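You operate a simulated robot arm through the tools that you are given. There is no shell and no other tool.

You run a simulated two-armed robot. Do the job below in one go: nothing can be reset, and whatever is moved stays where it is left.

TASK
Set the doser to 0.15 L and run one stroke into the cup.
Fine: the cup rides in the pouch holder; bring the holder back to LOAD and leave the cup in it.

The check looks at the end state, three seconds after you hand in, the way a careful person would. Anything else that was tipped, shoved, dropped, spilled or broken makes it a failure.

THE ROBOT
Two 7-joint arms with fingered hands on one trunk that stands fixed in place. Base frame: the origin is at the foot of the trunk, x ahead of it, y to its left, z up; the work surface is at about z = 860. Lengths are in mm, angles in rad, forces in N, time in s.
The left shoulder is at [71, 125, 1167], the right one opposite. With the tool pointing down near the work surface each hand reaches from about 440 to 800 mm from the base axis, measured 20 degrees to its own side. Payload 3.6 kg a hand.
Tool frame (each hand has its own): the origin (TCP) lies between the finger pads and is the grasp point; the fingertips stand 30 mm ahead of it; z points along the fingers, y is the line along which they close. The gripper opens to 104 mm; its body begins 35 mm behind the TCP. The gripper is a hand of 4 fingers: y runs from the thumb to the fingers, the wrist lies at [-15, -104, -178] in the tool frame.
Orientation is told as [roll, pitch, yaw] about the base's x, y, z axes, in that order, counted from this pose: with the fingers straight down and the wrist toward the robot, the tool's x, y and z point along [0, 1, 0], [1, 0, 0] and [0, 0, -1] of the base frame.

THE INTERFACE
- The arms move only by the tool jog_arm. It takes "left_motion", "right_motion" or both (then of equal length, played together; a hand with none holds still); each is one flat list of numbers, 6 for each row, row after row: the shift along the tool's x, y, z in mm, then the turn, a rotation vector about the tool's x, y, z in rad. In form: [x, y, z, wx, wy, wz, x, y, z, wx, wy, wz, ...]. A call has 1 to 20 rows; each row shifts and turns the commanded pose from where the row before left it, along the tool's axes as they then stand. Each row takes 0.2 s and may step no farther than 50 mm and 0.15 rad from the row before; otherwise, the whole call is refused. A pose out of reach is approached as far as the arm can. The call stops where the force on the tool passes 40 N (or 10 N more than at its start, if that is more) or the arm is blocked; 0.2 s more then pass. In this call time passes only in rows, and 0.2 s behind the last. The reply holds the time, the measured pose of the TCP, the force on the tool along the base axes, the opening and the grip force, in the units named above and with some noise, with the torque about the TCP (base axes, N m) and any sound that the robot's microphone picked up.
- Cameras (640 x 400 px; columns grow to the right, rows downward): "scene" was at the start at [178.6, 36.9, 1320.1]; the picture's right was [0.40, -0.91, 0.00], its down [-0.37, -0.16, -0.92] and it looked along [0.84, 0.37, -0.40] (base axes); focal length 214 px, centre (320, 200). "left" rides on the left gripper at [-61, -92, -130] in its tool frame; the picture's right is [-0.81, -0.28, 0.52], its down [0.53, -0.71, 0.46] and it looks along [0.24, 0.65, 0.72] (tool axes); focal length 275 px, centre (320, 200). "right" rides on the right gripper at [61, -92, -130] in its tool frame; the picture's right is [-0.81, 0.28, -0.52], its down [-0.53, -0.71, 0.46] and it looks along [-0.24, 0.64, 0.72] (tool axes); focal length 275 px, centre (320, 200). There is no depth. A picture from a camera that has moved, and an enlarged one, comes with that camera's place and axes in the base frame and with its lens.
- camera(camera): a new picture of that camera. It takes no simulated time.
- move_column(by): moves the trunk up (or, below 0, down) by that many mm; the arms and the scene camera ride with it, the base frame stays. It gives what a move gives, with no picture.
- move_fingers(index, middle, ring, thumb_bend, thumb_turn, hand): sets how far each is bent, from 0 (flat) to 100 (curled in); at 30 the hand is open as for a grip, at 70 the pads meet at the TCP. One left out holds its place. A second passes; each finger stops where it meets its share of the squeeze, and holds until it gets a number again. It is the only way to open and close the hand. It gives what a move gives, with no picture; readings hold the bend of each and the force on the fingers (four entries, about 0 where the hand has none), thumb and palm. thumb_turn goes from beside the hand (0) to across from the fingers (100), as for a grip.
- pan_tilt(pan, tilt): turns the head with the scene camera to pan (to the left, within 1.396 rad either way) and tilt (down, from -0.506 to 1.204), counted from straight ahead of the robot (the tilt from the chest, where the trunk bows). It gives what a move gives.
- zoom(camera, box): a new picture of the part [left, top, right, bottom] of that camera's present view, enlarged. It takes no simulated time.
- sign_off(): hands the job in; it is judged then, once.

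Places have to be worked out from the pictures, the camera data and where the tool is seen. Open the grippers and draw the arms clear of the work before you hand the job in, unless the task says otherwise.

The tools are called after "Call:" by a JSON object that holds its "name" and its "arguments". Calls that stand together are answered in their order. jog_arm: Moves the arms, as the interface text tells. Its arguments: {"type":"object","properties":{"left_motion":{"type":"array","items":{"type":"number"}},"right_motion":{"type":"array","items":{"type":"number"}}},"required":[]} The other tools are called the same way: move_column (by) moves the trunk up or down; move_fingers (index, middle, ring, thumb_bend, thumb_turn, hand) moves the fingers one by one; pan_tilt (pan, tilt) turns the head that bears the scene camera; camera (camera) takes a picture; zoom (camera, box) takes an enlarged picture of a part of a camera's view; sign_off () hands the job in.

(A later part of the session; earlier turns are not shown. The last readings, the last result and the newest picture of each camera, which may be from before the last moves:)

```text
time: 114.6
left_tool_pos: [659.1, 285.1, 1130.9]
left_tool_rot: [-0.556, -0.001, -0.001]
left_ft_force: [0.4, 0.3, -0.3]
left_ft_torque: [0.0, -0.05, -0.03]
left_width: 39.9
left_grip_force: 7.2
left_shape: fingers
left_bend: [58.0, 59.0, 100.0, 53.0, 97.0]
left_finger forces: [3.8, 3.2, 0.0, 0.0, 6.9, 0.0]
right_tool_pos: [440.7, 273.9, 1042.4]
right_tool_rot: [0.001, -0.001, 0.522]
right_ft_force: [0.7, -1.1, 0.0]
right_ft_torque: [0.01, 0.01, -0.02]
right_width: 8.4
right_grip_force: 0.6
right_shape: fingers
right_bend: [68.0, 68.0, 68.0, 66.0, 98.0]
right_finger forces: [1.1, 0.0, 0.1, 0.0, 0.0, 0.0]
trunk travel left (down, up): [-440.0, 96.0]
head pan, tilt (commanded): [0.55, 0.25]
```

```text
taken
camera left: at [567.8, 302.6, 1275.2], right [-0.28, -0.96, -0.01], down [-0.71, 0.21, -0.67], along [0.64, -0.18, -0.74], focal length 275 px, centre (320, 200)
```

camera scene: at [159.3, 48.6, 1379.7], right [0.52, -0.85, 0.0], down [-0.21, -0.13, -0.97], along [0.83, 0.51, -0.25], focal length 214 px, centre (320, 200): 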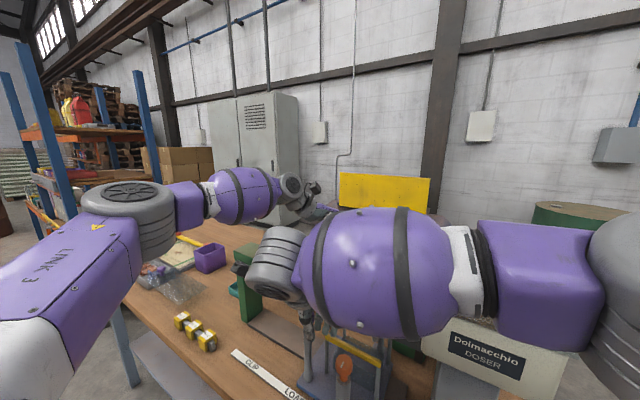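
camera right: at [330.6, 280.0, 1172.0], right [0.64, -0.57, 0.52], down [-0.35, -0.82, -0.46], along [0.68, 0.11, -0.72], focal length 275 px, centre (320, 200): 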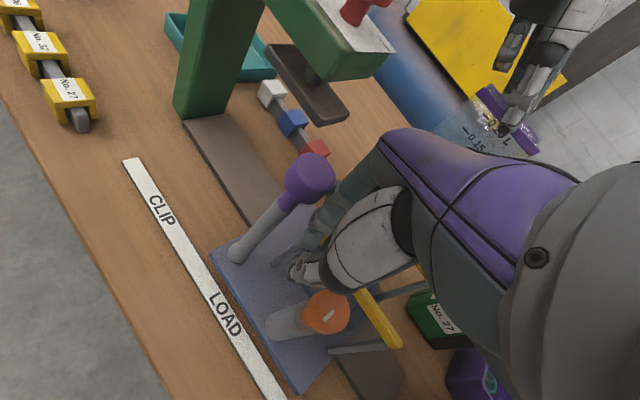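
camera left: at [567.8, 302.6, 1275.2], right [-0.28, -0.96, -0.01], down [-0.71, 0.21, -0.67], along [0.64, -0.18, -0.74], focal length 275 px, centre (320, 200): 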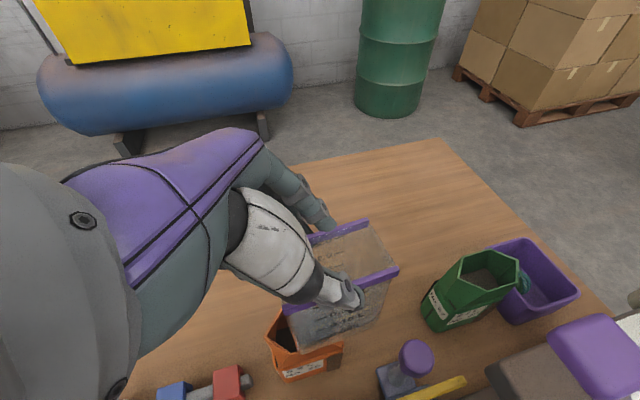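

The post is at about y≈314 (well ≈227). I push 4 mm more to reach y_w≈231, then retreat the right hand to its own side.

Call:
{"name": "jog_arm", "arguments": {"right_motion": [3.5, 2, 0, 0, 0, 0]}}

Call:
{"name": "camera", "arguments": {"camera": "left"}}

Call:
{"name": "jog_arm", "arguments": {"right_motion": [-5.2, -3, 0, 0, 0, 0, -8, -5, -20, 0, 0, 0, 0, 0, -40, 0, 0, 0, 0, 0, -40, 0, 0, 0, 0, 0, -40, 0, 0, 0, -20, -10, -40, 0, 0, 0.1, -30, -20, -30, 0, 0, 0.1, -40, -10, -20, 0, 0, 0.1, -40, 0, -10, 0, 0, 0.1, -40, 0, 0, 0, 0, 0.12, -40, 0, 0, 0, 0, 0, -40, 0, 0, 0, 0, 0, -40, 0, 0, 0, 0, 0]}}

Call:
{"name": "camera", "arguments": {"camera": "scene"}}

Call:
{"name": "camera", "arguments": {"camera": "right"}}

```text
time: 115.0
left_tool_pos: [659.7, 285.0, 1132.0]
left_tool_rot: [-0.557, -0.001, -0.003]
left_ft_force: [0.7, -0.3, -0.9]
left_ft_torque: [0.06, 0.0, 0.01]
left_width: 39.9
left_grip_force: 6.6
left_shape: fingers
left_bend: [58.0, 59.0, 100.0, 53.0, 97.0]
left_finger forces: [3.7, 3.2, 0.0, 0.0, 6.9, 0.0]
right_tool_pos: [440.7, 277.3, 1042.3]
right_tool_rot: [0.0, 0.001, 0.523]
right_ft_force: [0.7, -0.3, 0.6]
right_ft_torque: [0.02, 0.01, -0.04]
right_width: 8.2
right_grip_force: 0.2
right_shape: fingers
right_bend: [68.0, 68.0, 68.0, 66.0, 98.0]
right_finger forces: [1.5, 0.1, 0.0, 0.0, 0.0, 0.0]
trunk travel left (down, up): [-440.0, 96.0]
head pan, tilt (commanded): [0.55, 0.25]
```

```text
taken
camera left: at [567.8, 302.7, 1275.2], right [-0.28, -0.96, -0.01], down [-0.71, 0.21, -0.67], along [0.64, -0.18, -0.74], focal length 275 px, centre (320, 200)
```

left: 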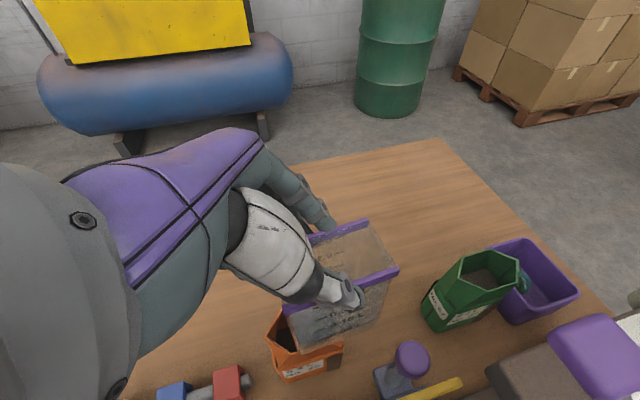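

```text
time: 117.8
left_tool_pos: [660.3, 283.8, 1132.2]
left_tool_rot: [-0.557, 0.002, -0.002]
left_ft_force: [-0.2, 0.2, -0.3]
left_ft_torque: [0.07, 0.02, -0.02]
left_width: 40.0
left_grip_force: 7.2
left_shape: fingers
left_bend: [58.0, 59.0, 100.0, 53.0, 97.0]
left_finger forces: [3.7, 3.1, 0.0, 0.0, 6.9, 0.0]
right_tool_pos: [452.8, -37.4, 1282.3]
right_tool_rot: [0.0, 0.0, 0.0]
right_ft_force: [-0.4, -0.6, 0.0]
right_ft_torque: [0.07, -0.01, 0.02]
right_width: 8.4
right_grip_force: 0.0
right_shape: fingers
right_bend: [68.0, 68.0, 68.0, 66.0, 98.0]
right_finger forces: [0.0, 0.0, 0.0, 0.0, 0.0, 0.0]
trunk travel left (down, up): [-440.0, 96.0]
head pan, tilt (commanded): [0.55, 0.25]
```

```text
taken
camera scene: at [158.9, 47.2, 1379.9], right [0.52, -0.85, 0.0], down [-0.21, -0.13, -0.97], along [0.83, 0.51, -0.25], focal length 214 px, centre (320, 200)
```

scene: 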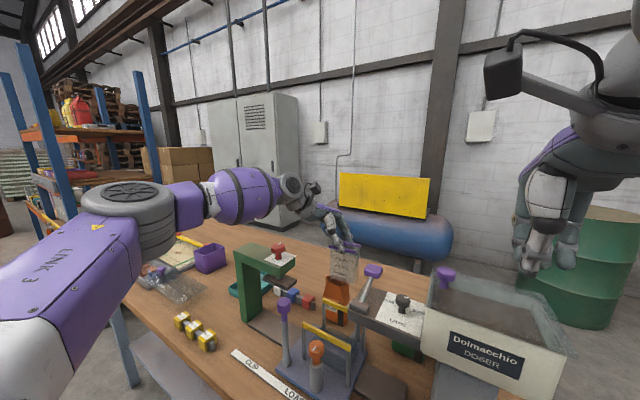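

```text
taken
camera right: at [360.7, 22.9, 1411.7], right [0.27, -0.81, 0.52], down [-0.71, -0.53, -0.46], along [0.65, -0.24, -0.72], focal length 275 px, centre (320, 200)
```

right: 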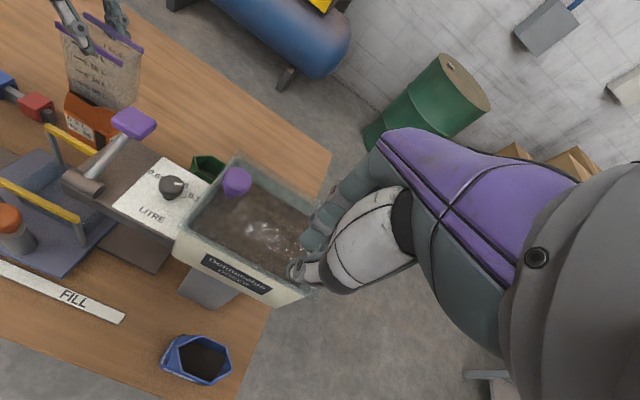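

Call:
{"name": "zoom", "arguments": {"camera": "right", "box": [0, 80, 160, 260]}}

Call:
{"name": "zoom", "arguments": {"camera": "scene", "box": [260, 230, 420, 390]}}

```text
2.22 times, centred on (80, 170) of right
camera zoom: at [360.7, 22.9, 1411.7], right [0.27, -0.81, 0.52], down [-0.71, -0.53, -0.46], along [0.65, -0.24, -0.72], focal length 612 px, centre (853, 267)
```

zoom: 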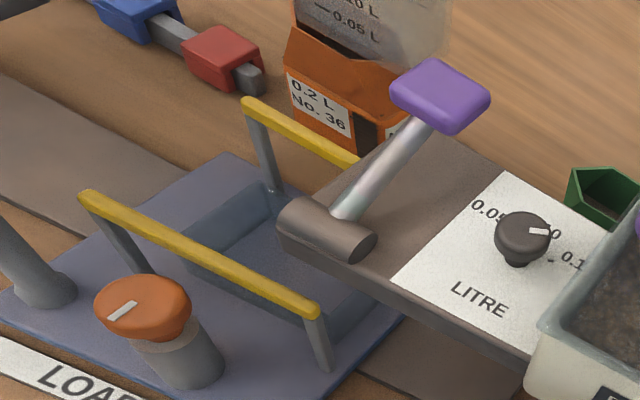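

```text
2.50 times, centred on (340, 310) of scene
camera zoom: at [158.9, 47.2, 1379.9], right [0.52, -0.85, 0.0], down [-0.21, -0.13, -0.97], along [0.83, 0.51, -0.25], focal length 536 px, centre (270, -75)
```

zoom: 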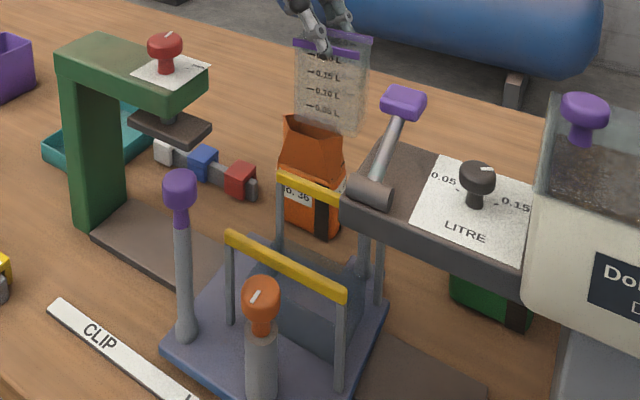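

Call:
{"name": "zoom", "arguments": {"camera": "right", "box": [40, 0, 160, 120]}}

Call:
{"name": "zoom", "arguments": {"camera": "scene", "box": [300, 190, 400, 290]}}

```text
3.33 times, centred on (100, 60) of right
camera zoom: at [360.7, 22.9, 1411.7], right [0.27, -0.81, 0.52], down [-0.71, -0.53, -0.46], along [0.65, -0.24, -0.72], focal length 918 px, centre (1053, 667)
```

zoom: 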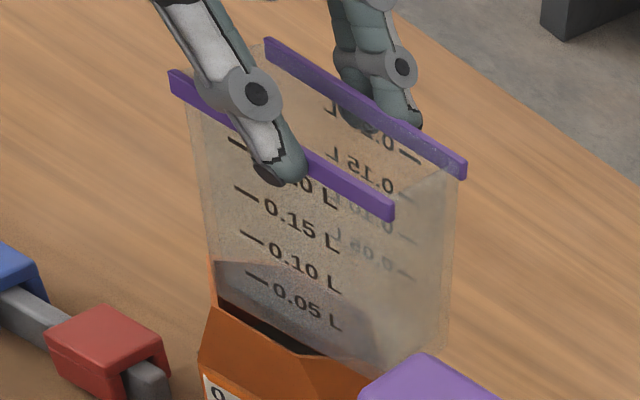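

```text
4.00 times, centred on (350, 240) of scene
camera zoom: at [158.9, 47.2, 1379.9], right [0.52, -0.85, 0.0], down [-0.21, -0.13, -0.97], along [0.83, 0.51, -0.25], focal length 858 px, centre (200, 40)
```

zoom: 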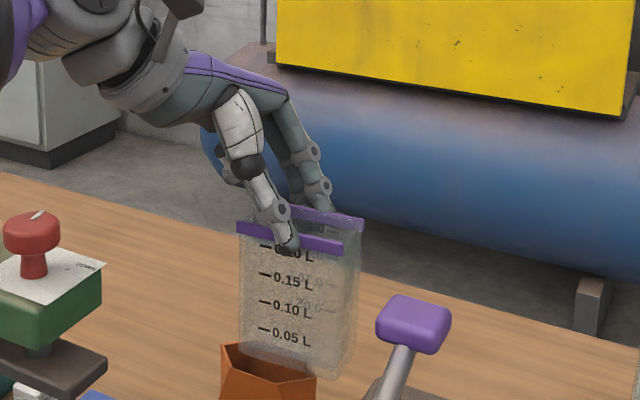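

The cup hangs yawed about 4° CCW in the grip. I correct with a 4° yaw of the hand, then carry it forward and over the well (target cup centre [531.5,231.5]).

Call:
{"name": "jog_arm", "arguments": {"left_motion": [0, 0, 0, 0.037, 0, 0.0594, -2.5, -41.8, 1.5, 0, 0, 0, -2.5, -41.8, 1.5, 0, 0, 0, -2.5, -41.8, 1.5, 0, 0, 0, -16.3, 1.4, 10.2, 0, 0, 0, -16.3, 1.4, 10.2, 0, 0, 0]}}

Call:
{"name": "zoom", "arguments": {"camera": "scene", "box": [270, 190, 410, 350]}}

Call:
{"name": "zoom", "arguments": {"camera": "right", "box": [0, 60, 160, 240]}}

Call:
{"name": "camera", "arguments": {"camera": "left"}}

```text
time: 119.2
left_tool_pos: [533.1, 246.6, 1132.6]
left_tool_rot: [-0.554, -0.002, -0.07]
left_ft_force: [-0.6, 0.5, -0.6]
left_ft_torque: [0.01, -0.02, -0.03]
left_width: 39.6
left_grip_force: 6.8
left_shape: fingers
left_bend: [58.0, 60.0, 100.0, 53.0, 97.0]
left_finger forces: [3.7, 3.2, 0.0, 0.1, 6.9, 0.1]
right_tool_pos: [452.3, -36.4, 1282.0]
right_tool_rot: [-0.001, -0.002, 0.001]
right_ft_force: [-0.5, -0.6, 0.0]
right_ft_torque: [-0.03, -0.01, -0.01]
right_width: 8.5
right_grip_force: 0.0
right_shape: fingers
right_bend: [68.0, 68.0, 68.0, 66.0, 98.0]
right_finger forces: [0.0, 0.0, 0.0, 0.0, 0.1, 0.0]
trunk travel left (down, up): [-440.0, 96.0]
head pan, tilt (commanded): [0.55, 0.25]
```

```text
2.50 times, centred on (340, 270) of scene
camera zoom: at [158.5, 48.4, 1379.9], right [0.52, -0.85, 0.0], down [-0.21, -0.13, -0.97], along [0.83, 0.51, -0.25], focal length 536 px, centre (270, 25)
```

zoom: 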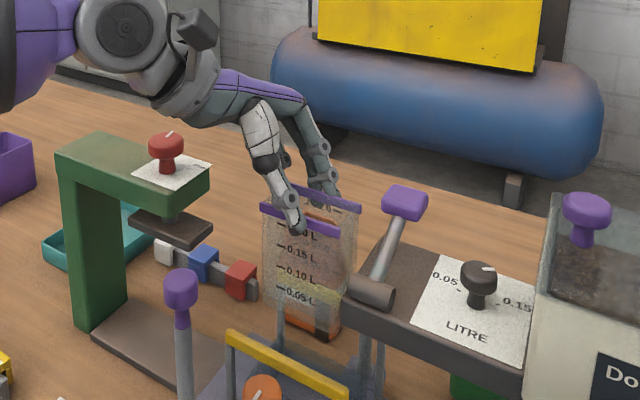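

```text
2.22 times, centred on (80, 150) of right
camera zoom: at [360.4, 24.6, 1411.8], right [0.28, -0.81, 0.52], down [-0.71, -0.53, -0.46], along [0.65, -0.24, -0.72], focal length 612 px, centre (853, 311)
```

zoom: 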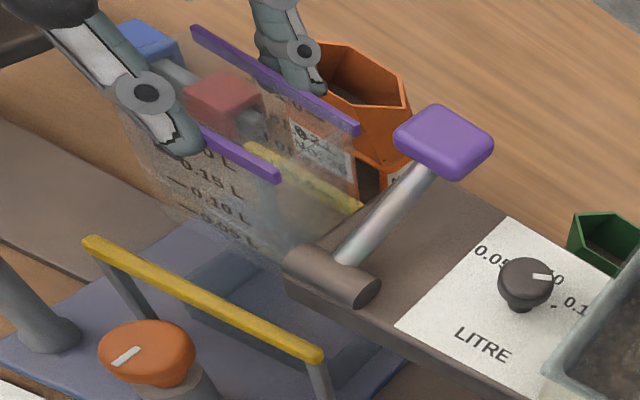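

```text
taken
camera left: at [443.3, 270.7, 1275.9], right [-0.34, -0.94, -0.01], down [-0.7, 0.26, -0.67], along [0.63, -0.22, -0.74], focal length 275 px, centre (320, 200)
```

left: 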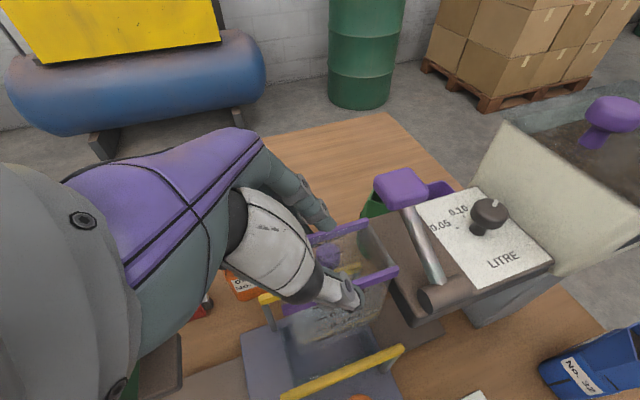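

By both cameras the cup is within 2–3 mm of the well; I add a small (+1.5,+2.5) mm correction and lower it partly into the holder.

Call:
{"name": "jog_arm", "arguments": {"left_motion": [13.8, 0.4, 20.9, 0, 0, 0, 13.8, 0.3, 20.9, 0, 0, 0, 13.8, 0.3, 20.9, 0, 0, 0]}}

Call:
{"name": "zoom", "arguments": {"camera": "scene", "box": [270, 210, 410, 350]}}

Call:
{"name": "zoom", "arguments": {"camera": "right", "box": [0, 60, 160, 240]}}

Call:
{"name": "camera", "arguments": {"camera": "left"}}

```text
time: 120.0
left_tool_pos: [537.2, 248.0, 1055.6]
left_tool_rot: [-0.556, 0.0, -0.07]
left_ft_force: [0.2, 0.7, -0.9]
left_ft_torque: [0.0, 0.01, 0.01]
left_width: 39.7
left_grip_force: 6.6
left_shape: fingers
left_bend: [58.0, 60.0, 100.0, 53.0, 97.0]
left_finger forces: [3.7, 3.2, 0.0, 0.0, 6.8, 0.1]
right_tool_pos: [453.0, -33.9, 1282.7]
right_tool_rot: [0.0, 0.0, 0.0]
right_ft_force: [-0.1, -0.9, 0.5]
right_ft_torque: [-0.01, -0.01, 0.03]
right_width: 8.4
right_grip_force: 0.1
right_shape: fingers
right_bend: [68.0, 68.0, 68.0, 66.0, 98.0]
right_finger forces: [0.0, 0.1, 0.1, 0.1, 0.0, 0.1]
trunk travel left (down, up): [-440.0, 96.0]
head pan, tilt (commanded): [0.55, 0.25]
```

```text
2.86 times, centred on (340, 280) of scene
camera zoom: at [159.4, 48.5, 1379.7], right [0.52, -0.85, 0.0], down [-0.21, -0.13, -0.97], along [0.83, 0.51, -0.25], focal length 613 px, centre (263, -29)
```

zoom: 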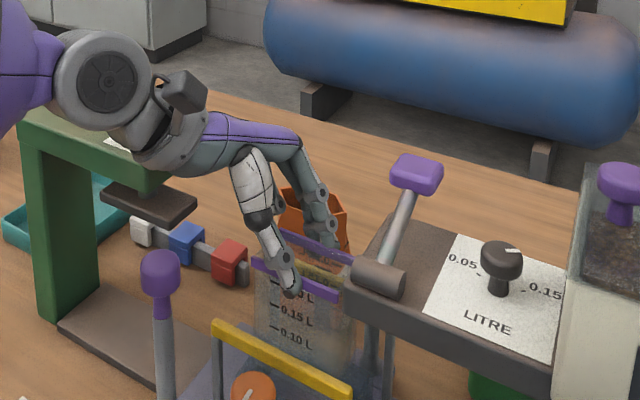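

```text
2.22 times, centred on (80, 150) of right
camera zoom: at [361.4, 24.8, 1411.5], right [0.28, -0.81, 0.52], down [-0.71, -0.53, -0.46], along [0.64, -0.24, -0.72], focal length 612 px, centre (853, 311)
```

zoom: 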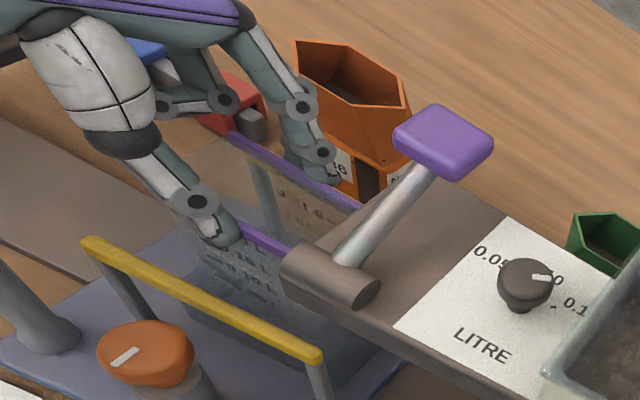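

```text
taken
camera left: at [445.8, 272.2, 1200.1], right [-0.34, -0.94, -0.01], down [-0.7, 0.26, -0.67], along [0.63, -0.22, -0.74], focal length 275 px, centre (320, 200)
```

left: 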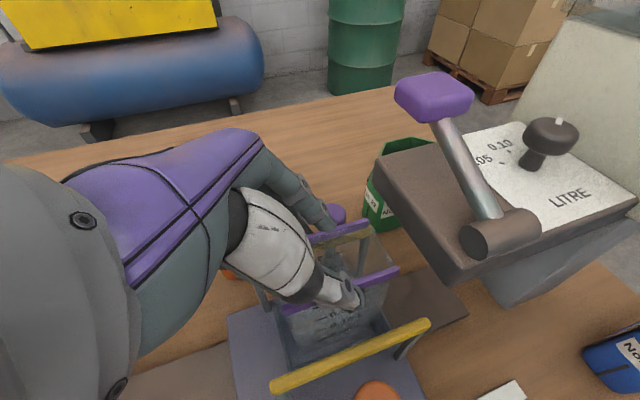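

Call:
{"name": "jog_arm", "arguments": {"left_motion": [8.3, -0.8, 13.4, 0, 0, 0, 8.3, -0.7, 13.4, 0, 0, 0]}}

Call:
{"name": "zoom", "arguments": {"camera": "scene", "box": [290, 250, 390, 360]}}

Call:
{"name": "zoom", "arguments": {"camera": "right", "box": [0, 80, 140, 240]}}

Call:
{"name": "zoom", "arguments": {"camera": "left", "box": [240, 200, 460, 400]}}

```text
time: 120.6
left_tool_pos: [535.2, 247.9, 1025.8]
left_tool_rot: [-0.559, -0.007, -0.07]
left_ft_force: [4.3, -0.8, 10.5]
left_ft_torque: [-0.16, -0.04, 0.06]
left_width: 40.6
left_grip_force: 7.6
left_shape: fingers
left_bend: [57.0, 60.0, 100.0, 55.0, 96.0]
left_finger forces: [5.3, 3.9, 0.1, 0.1, 6.5, 0.0]
right_tool_pos: [453.3, -37.0, 1282.0]
right_tool_rot: [0.0, -0.001, -0.001]
right_ft_force: [-0.2, -1.0, 0.3]
right_ft_torque: [0.01, -0.05, 0.01]
right_width: 8.4
right_grip_force: 0.1
right_shape: fingers
right_bend: [68.0, 68.0, 68.0, 66.0, 98.0]
right_finger forces: [0.0, 0.0, 0.0, 0.1, 0.1, 0.0]
trunk travel left (down, up): [-440.0, 96.0]
head pan, tilt (commanded): [0.55, 0.25]
```

```text
3.64 times, centred on (340, 305) of scene
camera zoom: at [158.7, 48.1, 1380.0], right [0.52, -0.85, 0.0], down [-0.21, -0.13, -0.97], along [0.83, 0.51, -0.25], focal length 780 px, centre (247, -182)
```

zoom: 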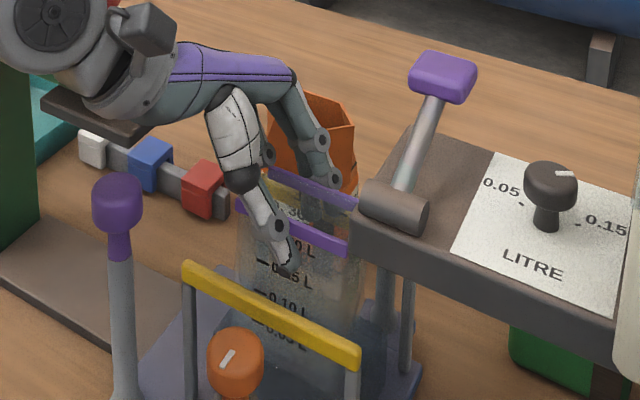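

```text
2.50 times, centred on (70, 160) of right
camera zoom: at [360.5, 24.3, 1412.0], right [0.28, -0.81, 0.52], down [-0.71, -0.53, -0.46], along [0.65, -0.24, -0.72], focal length 688 px, centre (945, 300)
```

zoom: 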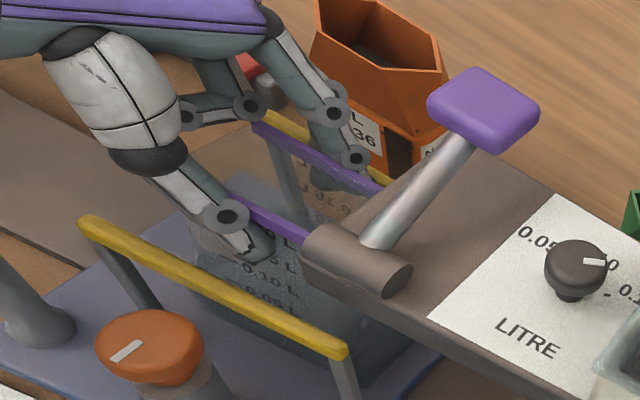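

```text
2.00 times, centred on (350, 300) of left
camera zoom: at [443.9, 271.8, 1170.0], right [-0.34, -0.94, -0.01], down [-0.69, 0.26, -0.67], along [0.64, -0.22, -0.74], focal length 551 px, centre (260, 0)
```

zoom: 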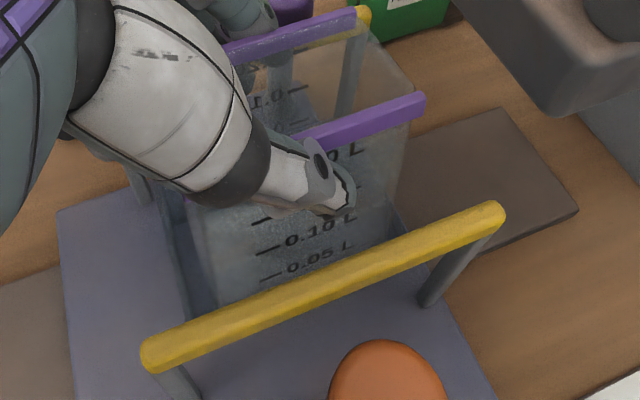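

The cup's lower front edge rests on the well's front wall: the cup hangs pitched ~5° with its bottom toward the robot. I lift 20 mm, pitch the hand −5° to bring the bottom back, and look again.

Call:
{"name": "jog_arm", "arguments": {"left_motion": [-10.6, 0, -17, 0, 0, 0, 0, 0, 0, -0.0737, 0.0061, 0.0459]}}

Call:
{"name": "zoom", "arguments": {"camera": "scene", "box": [290, 240, 390, 350]}}

Call:
{"name": "zoom", "arguments": {"camera": "right", "box": [0, 80, 140, 240]}}

Call:
{"name": "zoom", "arguments": {"camera": "left", "box": [240, 200, 460, 400]}}

```text
time: 121.2
left_tool_pos: [533.3, 248.7, 1043.7]
left_tool_rot: [-0.551, -0.085, -0.071]
left_ft_force: [-0.4, 0.1, -0.4]
left_ft_torque: [0.03, 0.0, 0.0]
left_width: 40.1
left_grip_force: 7.3
left_shape: fingers
left_bend: [57.0, 60.0, 100.0, 54.0, 96.0]
left_finger forces: [4.1, 3.1, 0.1, 0.1, 7.2, 0.1]
right_tool_pos: [453.0, -35.5, 1282.3]
right_tool_rot: [0.0, 0.0, 0.001]
right_ft_force: [0.4, 1.2, -0.7]
right_ft_torque: [0.0, -0.02, 0.01]
right_width: 8.7
right_grip_force: 0.1
right_shape: fingers
right_bend: [68.0, 68.0, 68.0, 66.0, 98.0]
right_finger forces: [0.0, 0.0, 0.0, 0.1, 0.0, 0.0]
trunk travel left (down, up): [-440.0, 96.0]
head pan, tilt (commanded): [0.55, 0.25]
```

```text
3.64 times, centred on (340, 295) of scene
camera zoom: at [158.9, 48.7, 1379.7], right [0.52, -0.85, 0.0], down [-0.21, -0.13, -0.97], along [0.83, 0.51, -0.25], focal length 780 px, centre (247, -146)
```

zoom: 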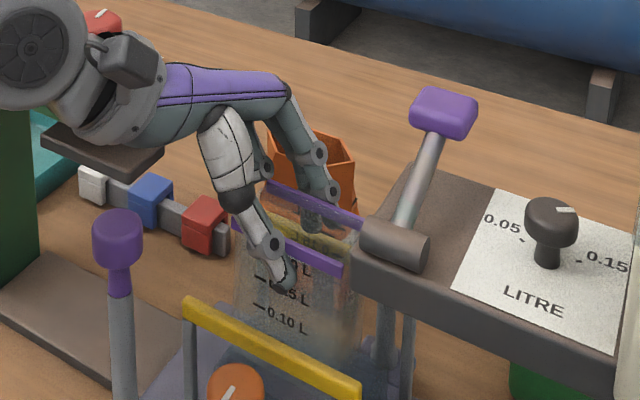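

```text
2.50 times, centred on (70, 160) of right
camera zoom: at [360.8, 24.9, 1411.6], right [0.28, -0.81, 0.52], down [-0.71, -0.53, -0.46], along [0.64, -0.24, -0.72], focal length 688 px, centre (945, 300)
```

zoom: 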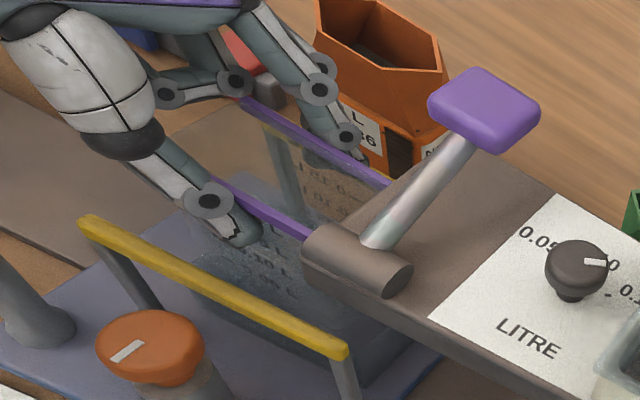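

```text
2.00 times, centred on (350, 300) of left
camera zoom: at [430.8, 272.7, 1179.4], right [-0.34, -0.94, -0.04], down [-0.64, 0.26, -0.73], along [0.69, -0.22, -0.69], focal length 551 px, centre (260, 0)
```

zoom: 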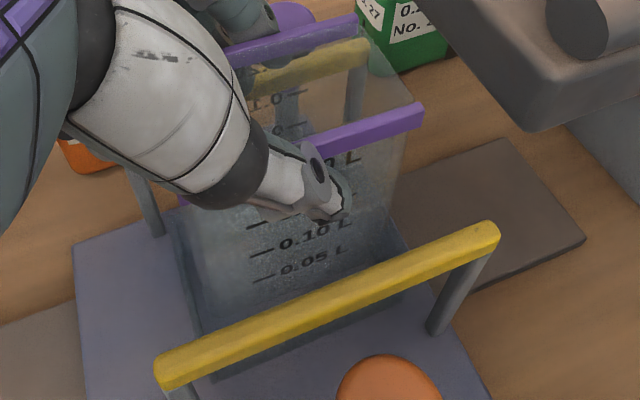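

The cup slid up a little in the grip and is still pitched ~4–5° (bottom toward me). I pitch another −4.3° and check the geometry.

Call:
{"name": "jog_arm", "arguments": {"left_motion": [0, 0, 0, -0.0635, 0.0053, 0.0396]}}

Call:
{"name": "zoom", "arguments": {"camera": "scene", "box": [290, 240, 390, 350]}}

Call:
{"name": "zoom", "arguments": {"camera": "right", "box": [30, 110, 130, 210]}}

Call:
{"name": "zoom", "arguments": {"camera": "left", "box": [260, 210, 440, 390]}}

```text
time: 121.6
left_tool_pos: [533.8, 247.9, 1045.5]
left_tool_rot: [-0.544, -0.162, -0.074]
left_ft_force: [0.8, -0.1, -0.5]
left_ft_torque: [-0.03, 0.0, -0.02]
left_width: 40.5
left_grip_force: 7.2
left_shape: fingers
left_bend: [57.0, 60.0, 100.0, 54.0, 96.0]
left_finger forces: [4.1, 3.1, 0.0, 0.0, 7.1, 0.0]
right_tool_pos: [453.5, -35.0, 1281.6]
right_tool_rot: [0.002, 0.001, 0.001]
right_ft_force: [-0.2, 0.9, -0.2]
right_ft_torque: [0.01, 0.01, -0.01]
right_width: 8.7
right_grip_force: 0.1
right_shape: fingers
right_bend: [68.0, 68.0, 68.0, 66.0, 98.0]
right_finger forces: [0.1, 0.0, 0.0, 0.1, 0.0, 0.1]
trunk travel left (down, up): [-440.0, 96.0]
head pan, tilt (commanded): [0.55, 0.25]
```

```text
3.64 times, centred on (340, 295) of scene
camera zoom: at [158.6, 48.7, 1379.8], right [0.52, -0.85, 0.0], down [-0.21, -0.13, -0.97], along [0.83, 0.51, -0.25], focal length 780 px, centre (247, -146)
```

zoom: 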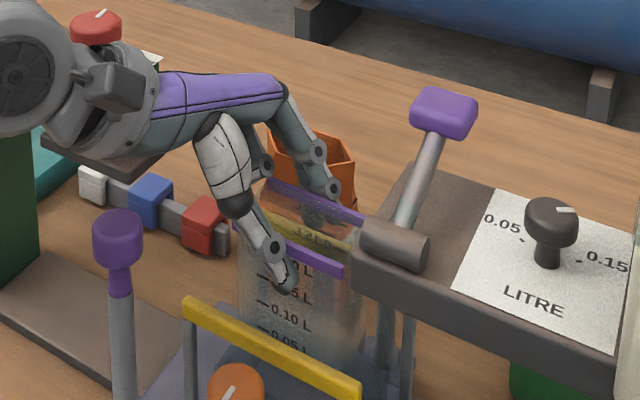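

```text
4.00 times, centred on (80, 160) of right
camera zoom: at [360.5, 24.9, 1411.7], right [0.28, -0.81, 0.52], down [-0.71, -0.53, -0.46], along [0.65, -0.24, -0.72], focal length 1101 px, centre (1280, 360)
```

zoom: 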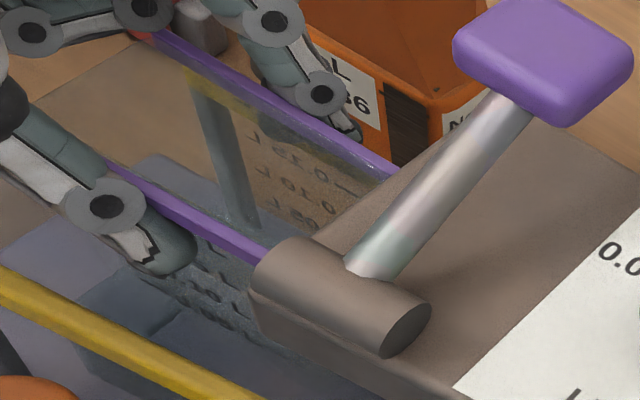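

```text
2.22 times, centred on (350, 300) of left
camera zoom: at [420.9, 272.6, 1171.6], right [-0.34, -0.94, -0.07], down [-0.58, 0.26, -0.77], along [0.74, -0.22, -0.63], focal length 612 px, centre (253, -22)
```

zoom: 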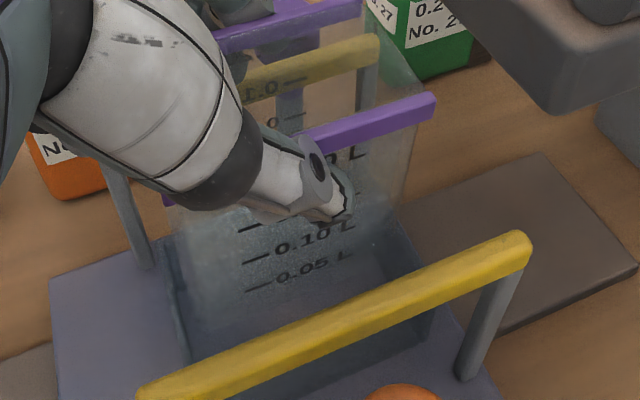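

The cup is now nearly upright (front face within ~2° of vertical) with its bottom ≈x 516–554 over the well. I shift slightly (−1.5, +3) and lower gently.

Call:
{"name": "jog_arm", "arguments": {"left_motion": [4.3, -1.6, 5.7, 0, 0, 0, 4.3, -1.6, 5.7, 0, 0, 0, 4.3, -1.6, 5.7, 0, 0, 0]}}

Call:
{"name": "zoom", "arguments": {"camera": "left", "box": [260, 210, 440, 390]}}

Call:
{"name": "zoom", "arguments": {"camera": "right", "box": [0, 100, 120, 220]}}

```text
time: 122.4
left_tool_pos: [532.9, 251.5, 1023.0]
left_tool_rot: [-0.545, -0.163, -0.071]
left_ft_force: [1.1, -0.2, 0.1]
left_ft_torque: [0.01, 0.01, 0.01]
left_width: 40.2
left_grip_force: 7.0
left_shape: fingers
left_bend: [57.0, 60.0, 100.0, 54.0, 96.0]
left_finger forces: [4.1, 3.1, 0.1, 0.0, 7.1, 0.0]
right_tool_pos: [452.4, -34.7, 1282.2]
right_tool_rot: [0.0, -0.001, 0.001]
right_ft_force: [0.4, 0.0, -0.1]
right_ft_torque: [-0.01, 0.01, 0.0]
right_width: 8.4
right_grip_force: 0.1
right_shape: fingers
right_bend: [68.0, 68.0, 68.0, 66.0, 98.0]
right_finger forces: [0.0, 0.0, 0.0, 0.0, 0.0, 0.1]
trunk travel left (down, up): [-440.0, 96.0]
head pan, tilt (commanded): [0.55, 0.25]
```

```text
2.22 times, centred on (350, 300) of left
camera zoom: at [420.1, 274.8, 1149.9], right [-0.34, -0.94, -0.07], down [-0.58, 0.26, -0.77], along [0.74, -0.22, -0.63], focal length 612 px, centre (253, -22)
```

zoom: 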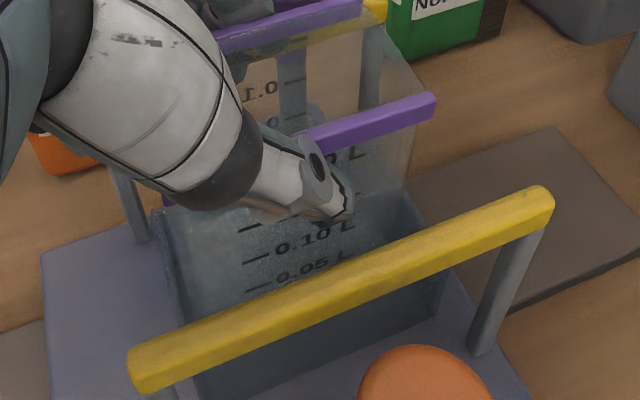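

```text
3.33 times, centred on (60, 160) of right
camera zoom: at [360.9, 24.8, 1411.6], right [0.28, -0.81, 0.52], down [-0.71, -0.53, -0.46], along [0.64, -0.24, -0.72], focal length 918 px, centre (1187, 333)
```

zoom: 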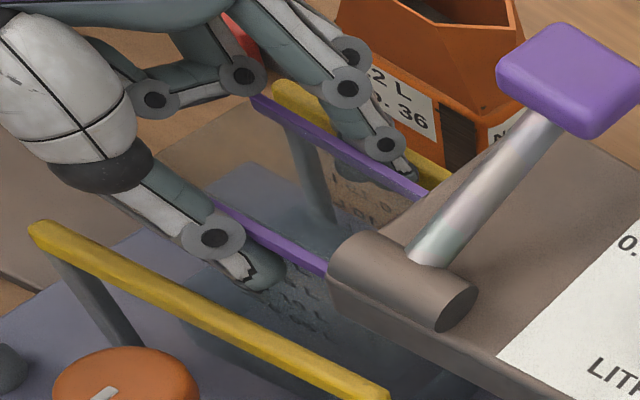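

No contact and the bottom is ~11 mm inside the well. I lower 8 mm more.

Call:
{"name": "jog_arm", "arguments": {"left_motion": [2.1, -0.6, 3.4, 0, 0, 0, 2.1, -0.6, 3.4, 0, 0, 0]}}

Call:
{"name": "zoom", "arguments": {"camera": "left", "box": [260, 210, 440, 390]}}

Call:
{"name": "zoom", "arguments": {"camera": "right", "box": [0, 100, 120, 220]}}

Call:
{"name": "zoom", "arguments": {"camera": "scene", "box": [290, 250, 390, 360]}}

```text
time: 123.0
left_tool_pos: [532.1, 251.1, 1015.3]
left_tool_rot: [-0.546, -0.163, -0.071]
left_ft_force: [0.7, 0.0, -0.1]
left_ft_torque: [0.05, 0.02, 0.0]
left_width: 40.0
left_grip_force: 7.2
left_shape: fingers
left_bend: [57.0, 60.0, 100.0, 54.0, 96.0]
left_finger forces: [4.2, 3.0, 0.0, 0.0, 7.2, 0.0]
right_tool_pos: [453.1, -34.0, 1282.2]
right_tool_rot: [0.0, -0.002, 0.0]
right_ft_force: [-0.5, -1.0, 0.1]
right_ft_torque: [-0.02, 0.0, -0.04]
right_width: 8.6
right_grip_force: 0.1
right_shape: fingers
right_bend: [68.0, 68.0, 68.0, 66.0, 98.0]
right_finger forces: [0.1, 0.0, 0.0, 0.1, 0.0, 0.1]
trunk travel left (down, up): [-440.0, 96.0]
head pan, tilt (commanded): [0.55, 0.25]
```

```text
2.22 times, centred on (350, 300) of left
camera zoom: at [420.4, 274.9, 1142.1], right [-0.34, -0.94, -0.07], down [-0.58, 0.26, -0.77], along [0.74, -0.22, -0.63], focal length 612 px, centre (253, -22)
```

zoom: 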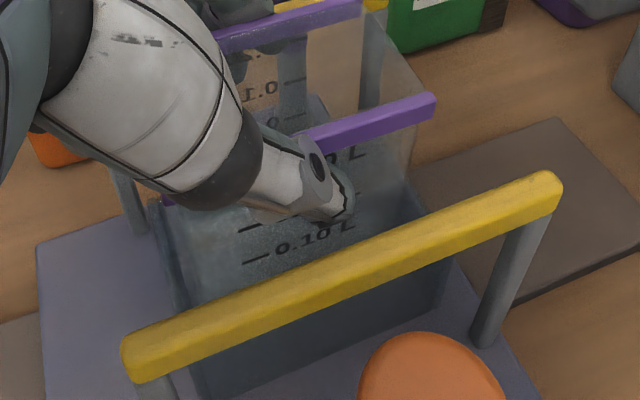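

```text
3.33 times, centred on (60, 160) of right
camera zoom: at [360.9, 24.7, 1411.6], right [0.28, -0.81, 0.52], down [-0.71, -0.53, -0.46], along [0.64, -0.24, -0.72], focal length 918 px, centre (1187, 333)
```

zoom: 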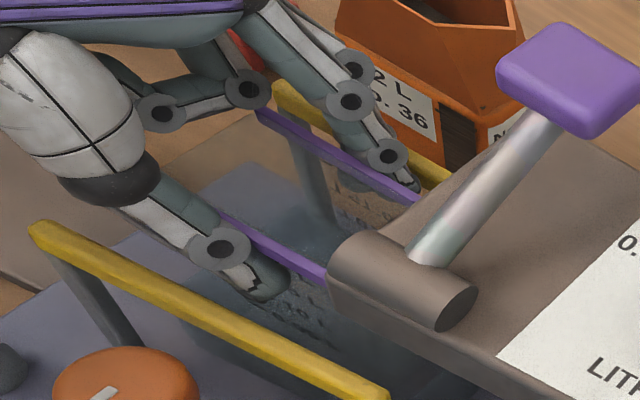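

```text
3.64 times, centred on (340, 305) of scene
camera zoom: at [159.0, 48.5, 1379.8], right [0.52, -0.85, 0.0], down [-0.21, -0.13, -0.97], along [0.83, 0.51, -0.25], focal length 780 px, centre (247, -182)
```

zoom: 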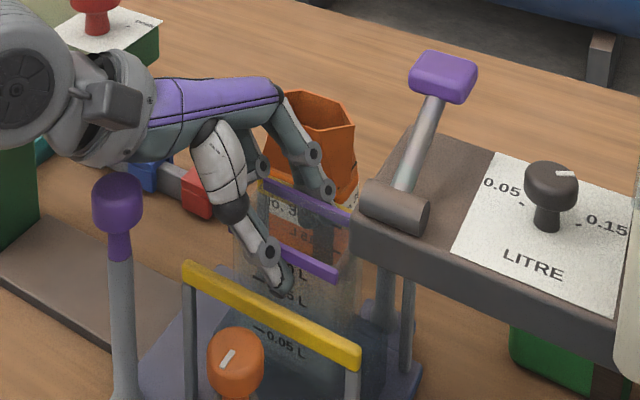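

Call:
{"name": "jog_arm", "arguments": {"left_motion": [1.6, -0.5, 2.6, 0, 0, 0, 1.6, -0.5, 2.6, 0, 0, 0]}}

Call:
{"name": "zoom", "arguments": {"camera": "right", "box": [0, 100, 120, 220]}}

Call:
{"name": "zoom", "arguments": {"camera": "left", "box": [260, 180, 440, 360]}}

```text
time: 123.6
left_tool_pos: [531.9, 250.8, 1010.7]
left_tool_rot: [-0.547, -0.168, -0.07]
left_ft_force: [0.0, 1.4, 8.5]
left_ft_torque: [0.03, -0.38, 0.03]
left_width: 40.1
left_grip_force: 12.3
left_shape: fingers
left_bend: [57.0, 60.0, 100.0, 54.0, 96.0]
left_finger forces: [4.0, 12.7, 0.1, 0.0, 7.2, 0.1]
right_tool_pos: [452.8, -35.9, 1282.7]
right_tool_rot: [0.0, -0.003, 0.0]
right_ft_force: [0.4, -0.3, -0.1]
right_ft_torque: [0.0, -0.02, -0.01]
right_width: 8.6
right_grip_force: 0.1
right_shape: fingers
right_bend: [68.0, 68.0, 68.0, 66.0, 98.0]
right_finger forces: [0.1, 0.0, 0.1, 0.0, 0.1, 0.0]
trunk travel left (down, up): [-440.0, 96.0]
head pan, tilt (commanded): [0.55, 0.25]
```

```text
3.33 times, centred on (60, 160) of right
camera zoom: at [359.7, 24.5, 1412.2], right [0.28, -0.81, 0.52], down [-0.71, -0.53, -0.46], along [0.65, -0.24, -0.72], focal length 918 px, centre (1187, 333)
```

zoom: 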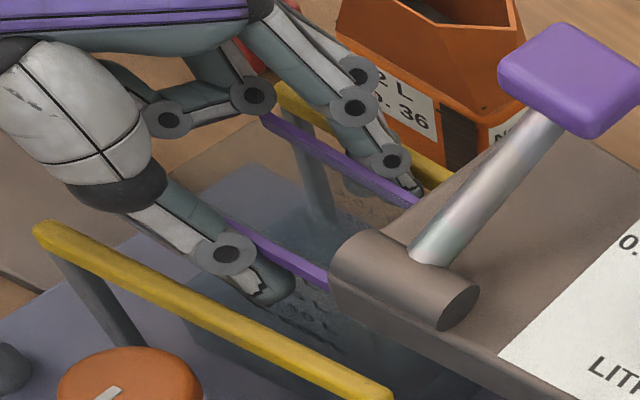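

```text
2.22 times, centred on (350, 270) of left
camera zoom: at [419.9, 274.8, 1137.7], right [-0.34, -0.94, -0.07], down [-0.57, 0.26, -0.78], along [0.75, -0.22, -0.63], focal length 612 px, centre (253, 44)
```

zoom: 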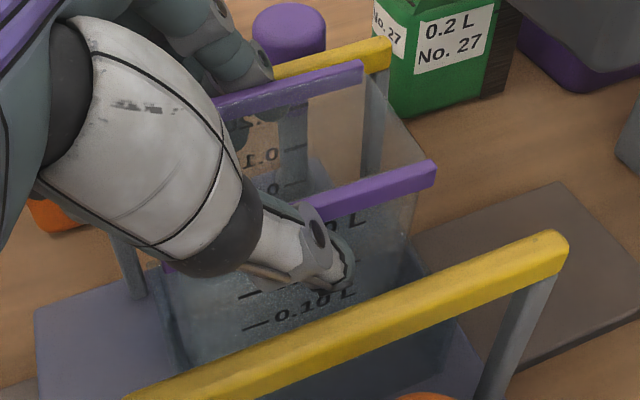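

The middle finger now touches the back bar, so this is the lowest I can go; I back up ~4 mm and release gradually so the cup slips down into the well.

Call:
{"name": "jog_arm", "arguments": {"left_motion": [-2.2, 0.7, -3.6, 0, 0, 0]}}

Call:
{"name": "move_fingers", "arguments": {"hand": "left", "index": 57, "middle": 58, "thumb_bend": 54}}

Call:
{"name": "zoom", "arguments": {"camera": "left", "box": [260, 180, 440, 360]}}

Call:
{"name": "zoom", "arguments": {"camera": "right", "box": [0, 100, 120, 220]}}

```text
time: 124.0
left_tool_pos: [531.1, 250.3, 1012.5]
left_tool_rot: [-0.545, -0.16, -0.074]
left_ft_force: [-0.2, -0.8, 0.5]
left_ft_torque: [0.03, -0.06, -0.03]
left_width: 40.2
left_grip_force: 8.4
left_shape: fingers
left_bend: [57.0, 60.0, 100.0, 54.0, 96.0]
left_finger forces: [3.9, 4.5, 0.1, 0.0, 7.2, 0.0]
right_tool_pos: [453.0, -34.7, 1280.5]
right_tool_rot: [0.0, 0.0, -0.001]
right_ft_force: [1.3, 0.0, 0.2]
right_ft_torque: [0.01, -0.04, 0.01]
right_width: 8.7
right_grip_force: 0.0
right_shape: fingers
right_bend: [68.0, 68.0, 68.0, 66.0, 98.0]
right_finger forces: [0.0, 0.0, 0.0, 0.0, 0.1, 0.1]
trunk travel left (down, up): [-440.0, 96.0]
head pan, tilt (commanded): [0.55, 0.25]
```

```text
time: 125.0
left_tool_pos: [532.2, 251.4, 1014.0]
left_tool_rot: [-0.546, -0.161, -0.073]
left_ft_force: [-1.4, -0.2, -0.1]
left_ft_torque: [0.03, 0.03, 0.0]
left_width: 42.6
left_grip_force: 2.3
left_shape: fingers
left_bend: [56.0, 57.0, 100.0, 52.0, 97.0]
left_finger forces: [0.5, 1.9, 0.0, 0.0, 1.6, 0.0]
right_tool_pos: [452.3, -35.6, 1282.1]
right_tool_rot: [0.0, 0.001, 0.001]
right_ft_force: [0.2, -0.3, -0.3]
right_ft_torque: [-0.01, 0.03, 0.01]
right_width: 8.6
right_grip_force: 0.0
right_shape: fingers
right_bend: [68.0, 68.0, 68.0, 66.0, 98.0]
right_finger forces: [0.0, 0.0, 0.0, 0.0, 0.0, 0.1]
trunk travel left (down, up): [-440.0, 96.0]
head pan, tilt (commanded): [0.55, 0.25]
```

```text
2.22 times, centred on (350, 270) of left
camera zoom: at [420.3, 275.1, 1140.3], right [-0.34, -0.94, -0.07], down [-0.58, 0.26, -0.77], along [0.74, -0.22, -0.63], focal length 612 px, centre (253, 44)
```

zoom: 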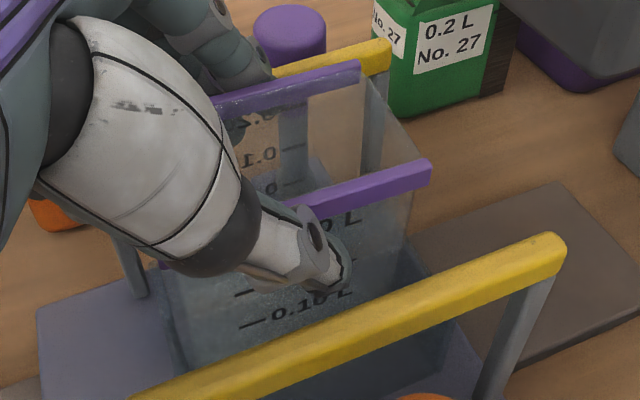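

```text
3.33 times, centred on (60, 160) of right
camera zoom: at [360.6, 24.7, 1411.7], right [0.28, -0.81, 0.52], down [-0.71, -0.53, -0.46], along [0.65, -0.24, -0.72], focal length 918 px, centre (1187, 333)
```

zoom: 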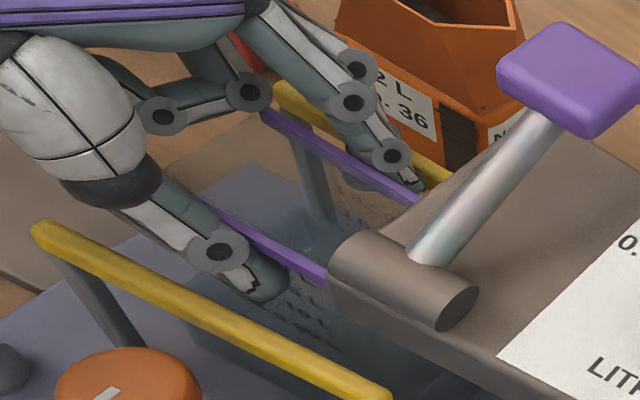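

Call:
{"name": "move_fingers", "arguments": {"hand": "left", "index": 55, "middle": 55, "thumb_bend": 52}}

Call:
{"name": "zoom", "arguments": {"camera": "left", "box": [260, 180, 440, 360]}}

Call:
{"name": "zoom", "arguments": {"camera": "right", "box": [0, 100, 120, 220]}}

```text
time: 126.0
left_tool_pos: [532.0, 251.0, 1013.5]
left_tool_rot: [-0.548, -0.162, -0.07]
left_ft_force: [-2.9, 0.5, 0.4]
left_ft_torque: [-0.01, 0.02, -0.01]
left_width: 44.0
left_grip_force: 1.8
left_shape: fingers
left_bend: [55.0, 57.0, 100.0, 51.0, 97.0]
left_finger forces: [0.1, 2.7, 0.0, 0.1, 0.5, 0.0]
right_tool_pos: [452.2, -36.4, 1281.4]
right_tool_rot: [-0.001, -0.001, -0.001]
right_ft_force: [-0.5, -0.5, -0.1]
right_ft_torque: [-0.02, 0.02, 0.01]
right_width: 8.6
right_grip_force: 0.0
right_shape: fingers
right_bend: [68.0, 68.0, 68.0, 66.0, 98.0]
right_finger forces: [0.0, 0.0, 0.0, 0.1, 0.0, 0.1]
trunk travel left (down, up): [-440.0, 96.0]
head pan, tilt (commanded): [0.55, 0.25]
```

```text
2.22 times, centred on (350, 270) of left
camera zoom: at [420.1, 275.0, 1140.3], right [-0.34, -0.94, -0.07], down [-0.58, 0.26, -0.77], along [0.74, -0.22, -0.63], focal length 612 px, centre (253, 44)
```

zoom: 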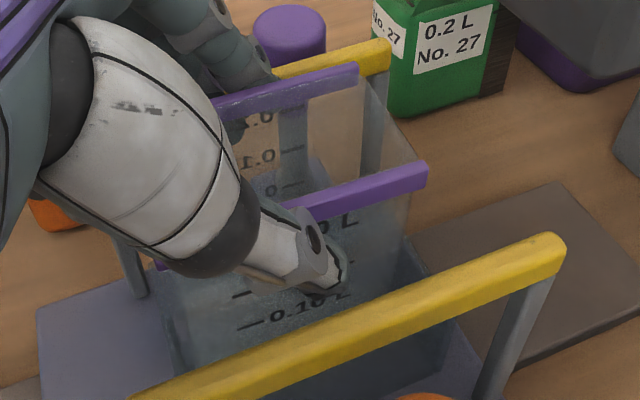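

```text
3.33 times, centred on (60, 160) of right
camera zoom: at [360.5, 24.7, 1411.8], right [0.28, -0.81, 0.52], down [-0.71, -0.53, -0.46], along [0.65, -0.24, -0.72], focal length 918 px, centre (1187, 333)
```

zoom: 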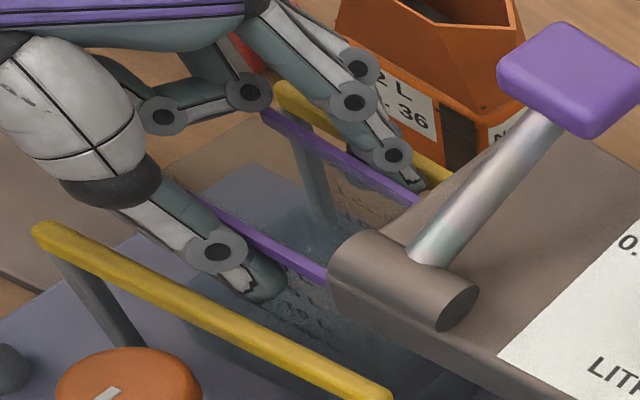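

Call:
{"name": "move_fingers", "arguments": {"hand": "left", "index": 51, "middle": 54, "thumb_bend": 49}}

Call:
{"name": "zoom", "arguments": {"camera": "left", "box": [260, 180, 440, 360]}}

Call:
{"name": "zoom", "arguments": {"camera": "scene", "box": [290, 250, 390, 360]}}

```text
time: 127.0
left_tool_pos: [532.3, 251.4, 1012.4]
left_tool_rot: [-0.548, -0.162, -0.071]
left_ft_force: [-2.4, -0.1, 0.8]
left_ft_torque: [-0.01, -0.02, 0.02]
left_width: 51.2
left_grip_force: 0.9
left_shape: fingers
left_bend: [51.0, 56.0, 100.0, 49.0, 97.0]
left_finger forces: [0.0, 2.6, 0.1, 0.0, 0.0, 0.0]
right_tool_pos: [452.1, -35.2, 1282.0]
right_tool_rot: [0.002, 0.001, 0.001]
right_ft_force: [-0.5, -0.1, 0.0]
right_ft_torque: [0.0, -0.01, 0.01]
right_width: 8.6
right_grip_force: 0.1
right_shape: fingers
right_bend: [68.0, 68.0, 68.0, 66.0, 98.0]
right_finger forces: [0.0, 0.1, 0.0, 0.0, 0.0, 0.0]
trunk travel left (down, up): [-440.0, 96.0]
head pan, tilt (commanded): [0.55, 0.25]
```

```text
2.22 times, centred on (350, 270) of left
camera zoom: at [420.1, 275.0, 1140.4], right [-0.34, -0.94, -0.07], down [-0.58, 0.26, -0.77], along [0.74, -0.22, -0.63], focal length 612 px, centre (253, 44)
```

zoom: 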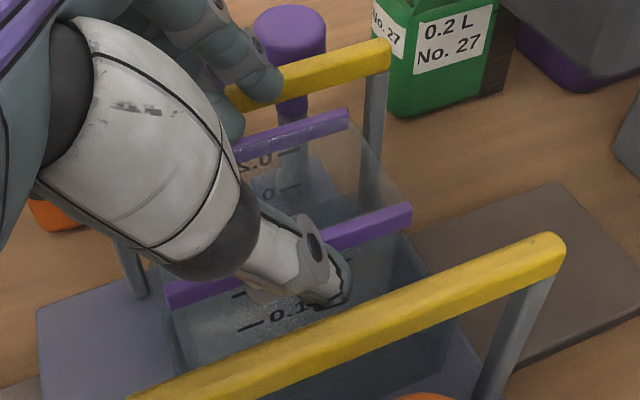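

```text
3.64 times, centred on (340, 305) of scene
camera zoom: at [158.5, 48.4, 1379.8], right [0.52, -0.85, 0.0], down [-0.21, -0.13, -0.97], along [0.83, 0.51, -0.25], focal length 780 px, centre (247, -182)
```

zoom: 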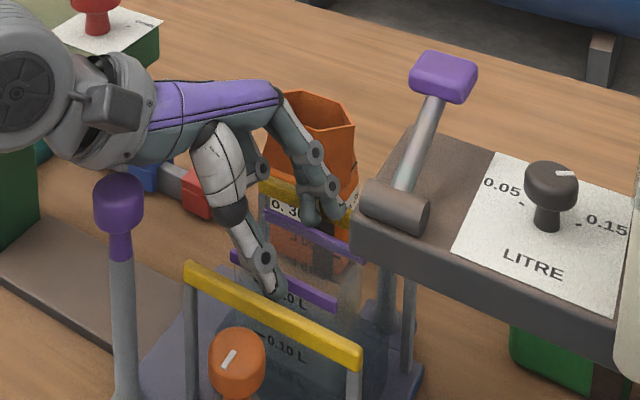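

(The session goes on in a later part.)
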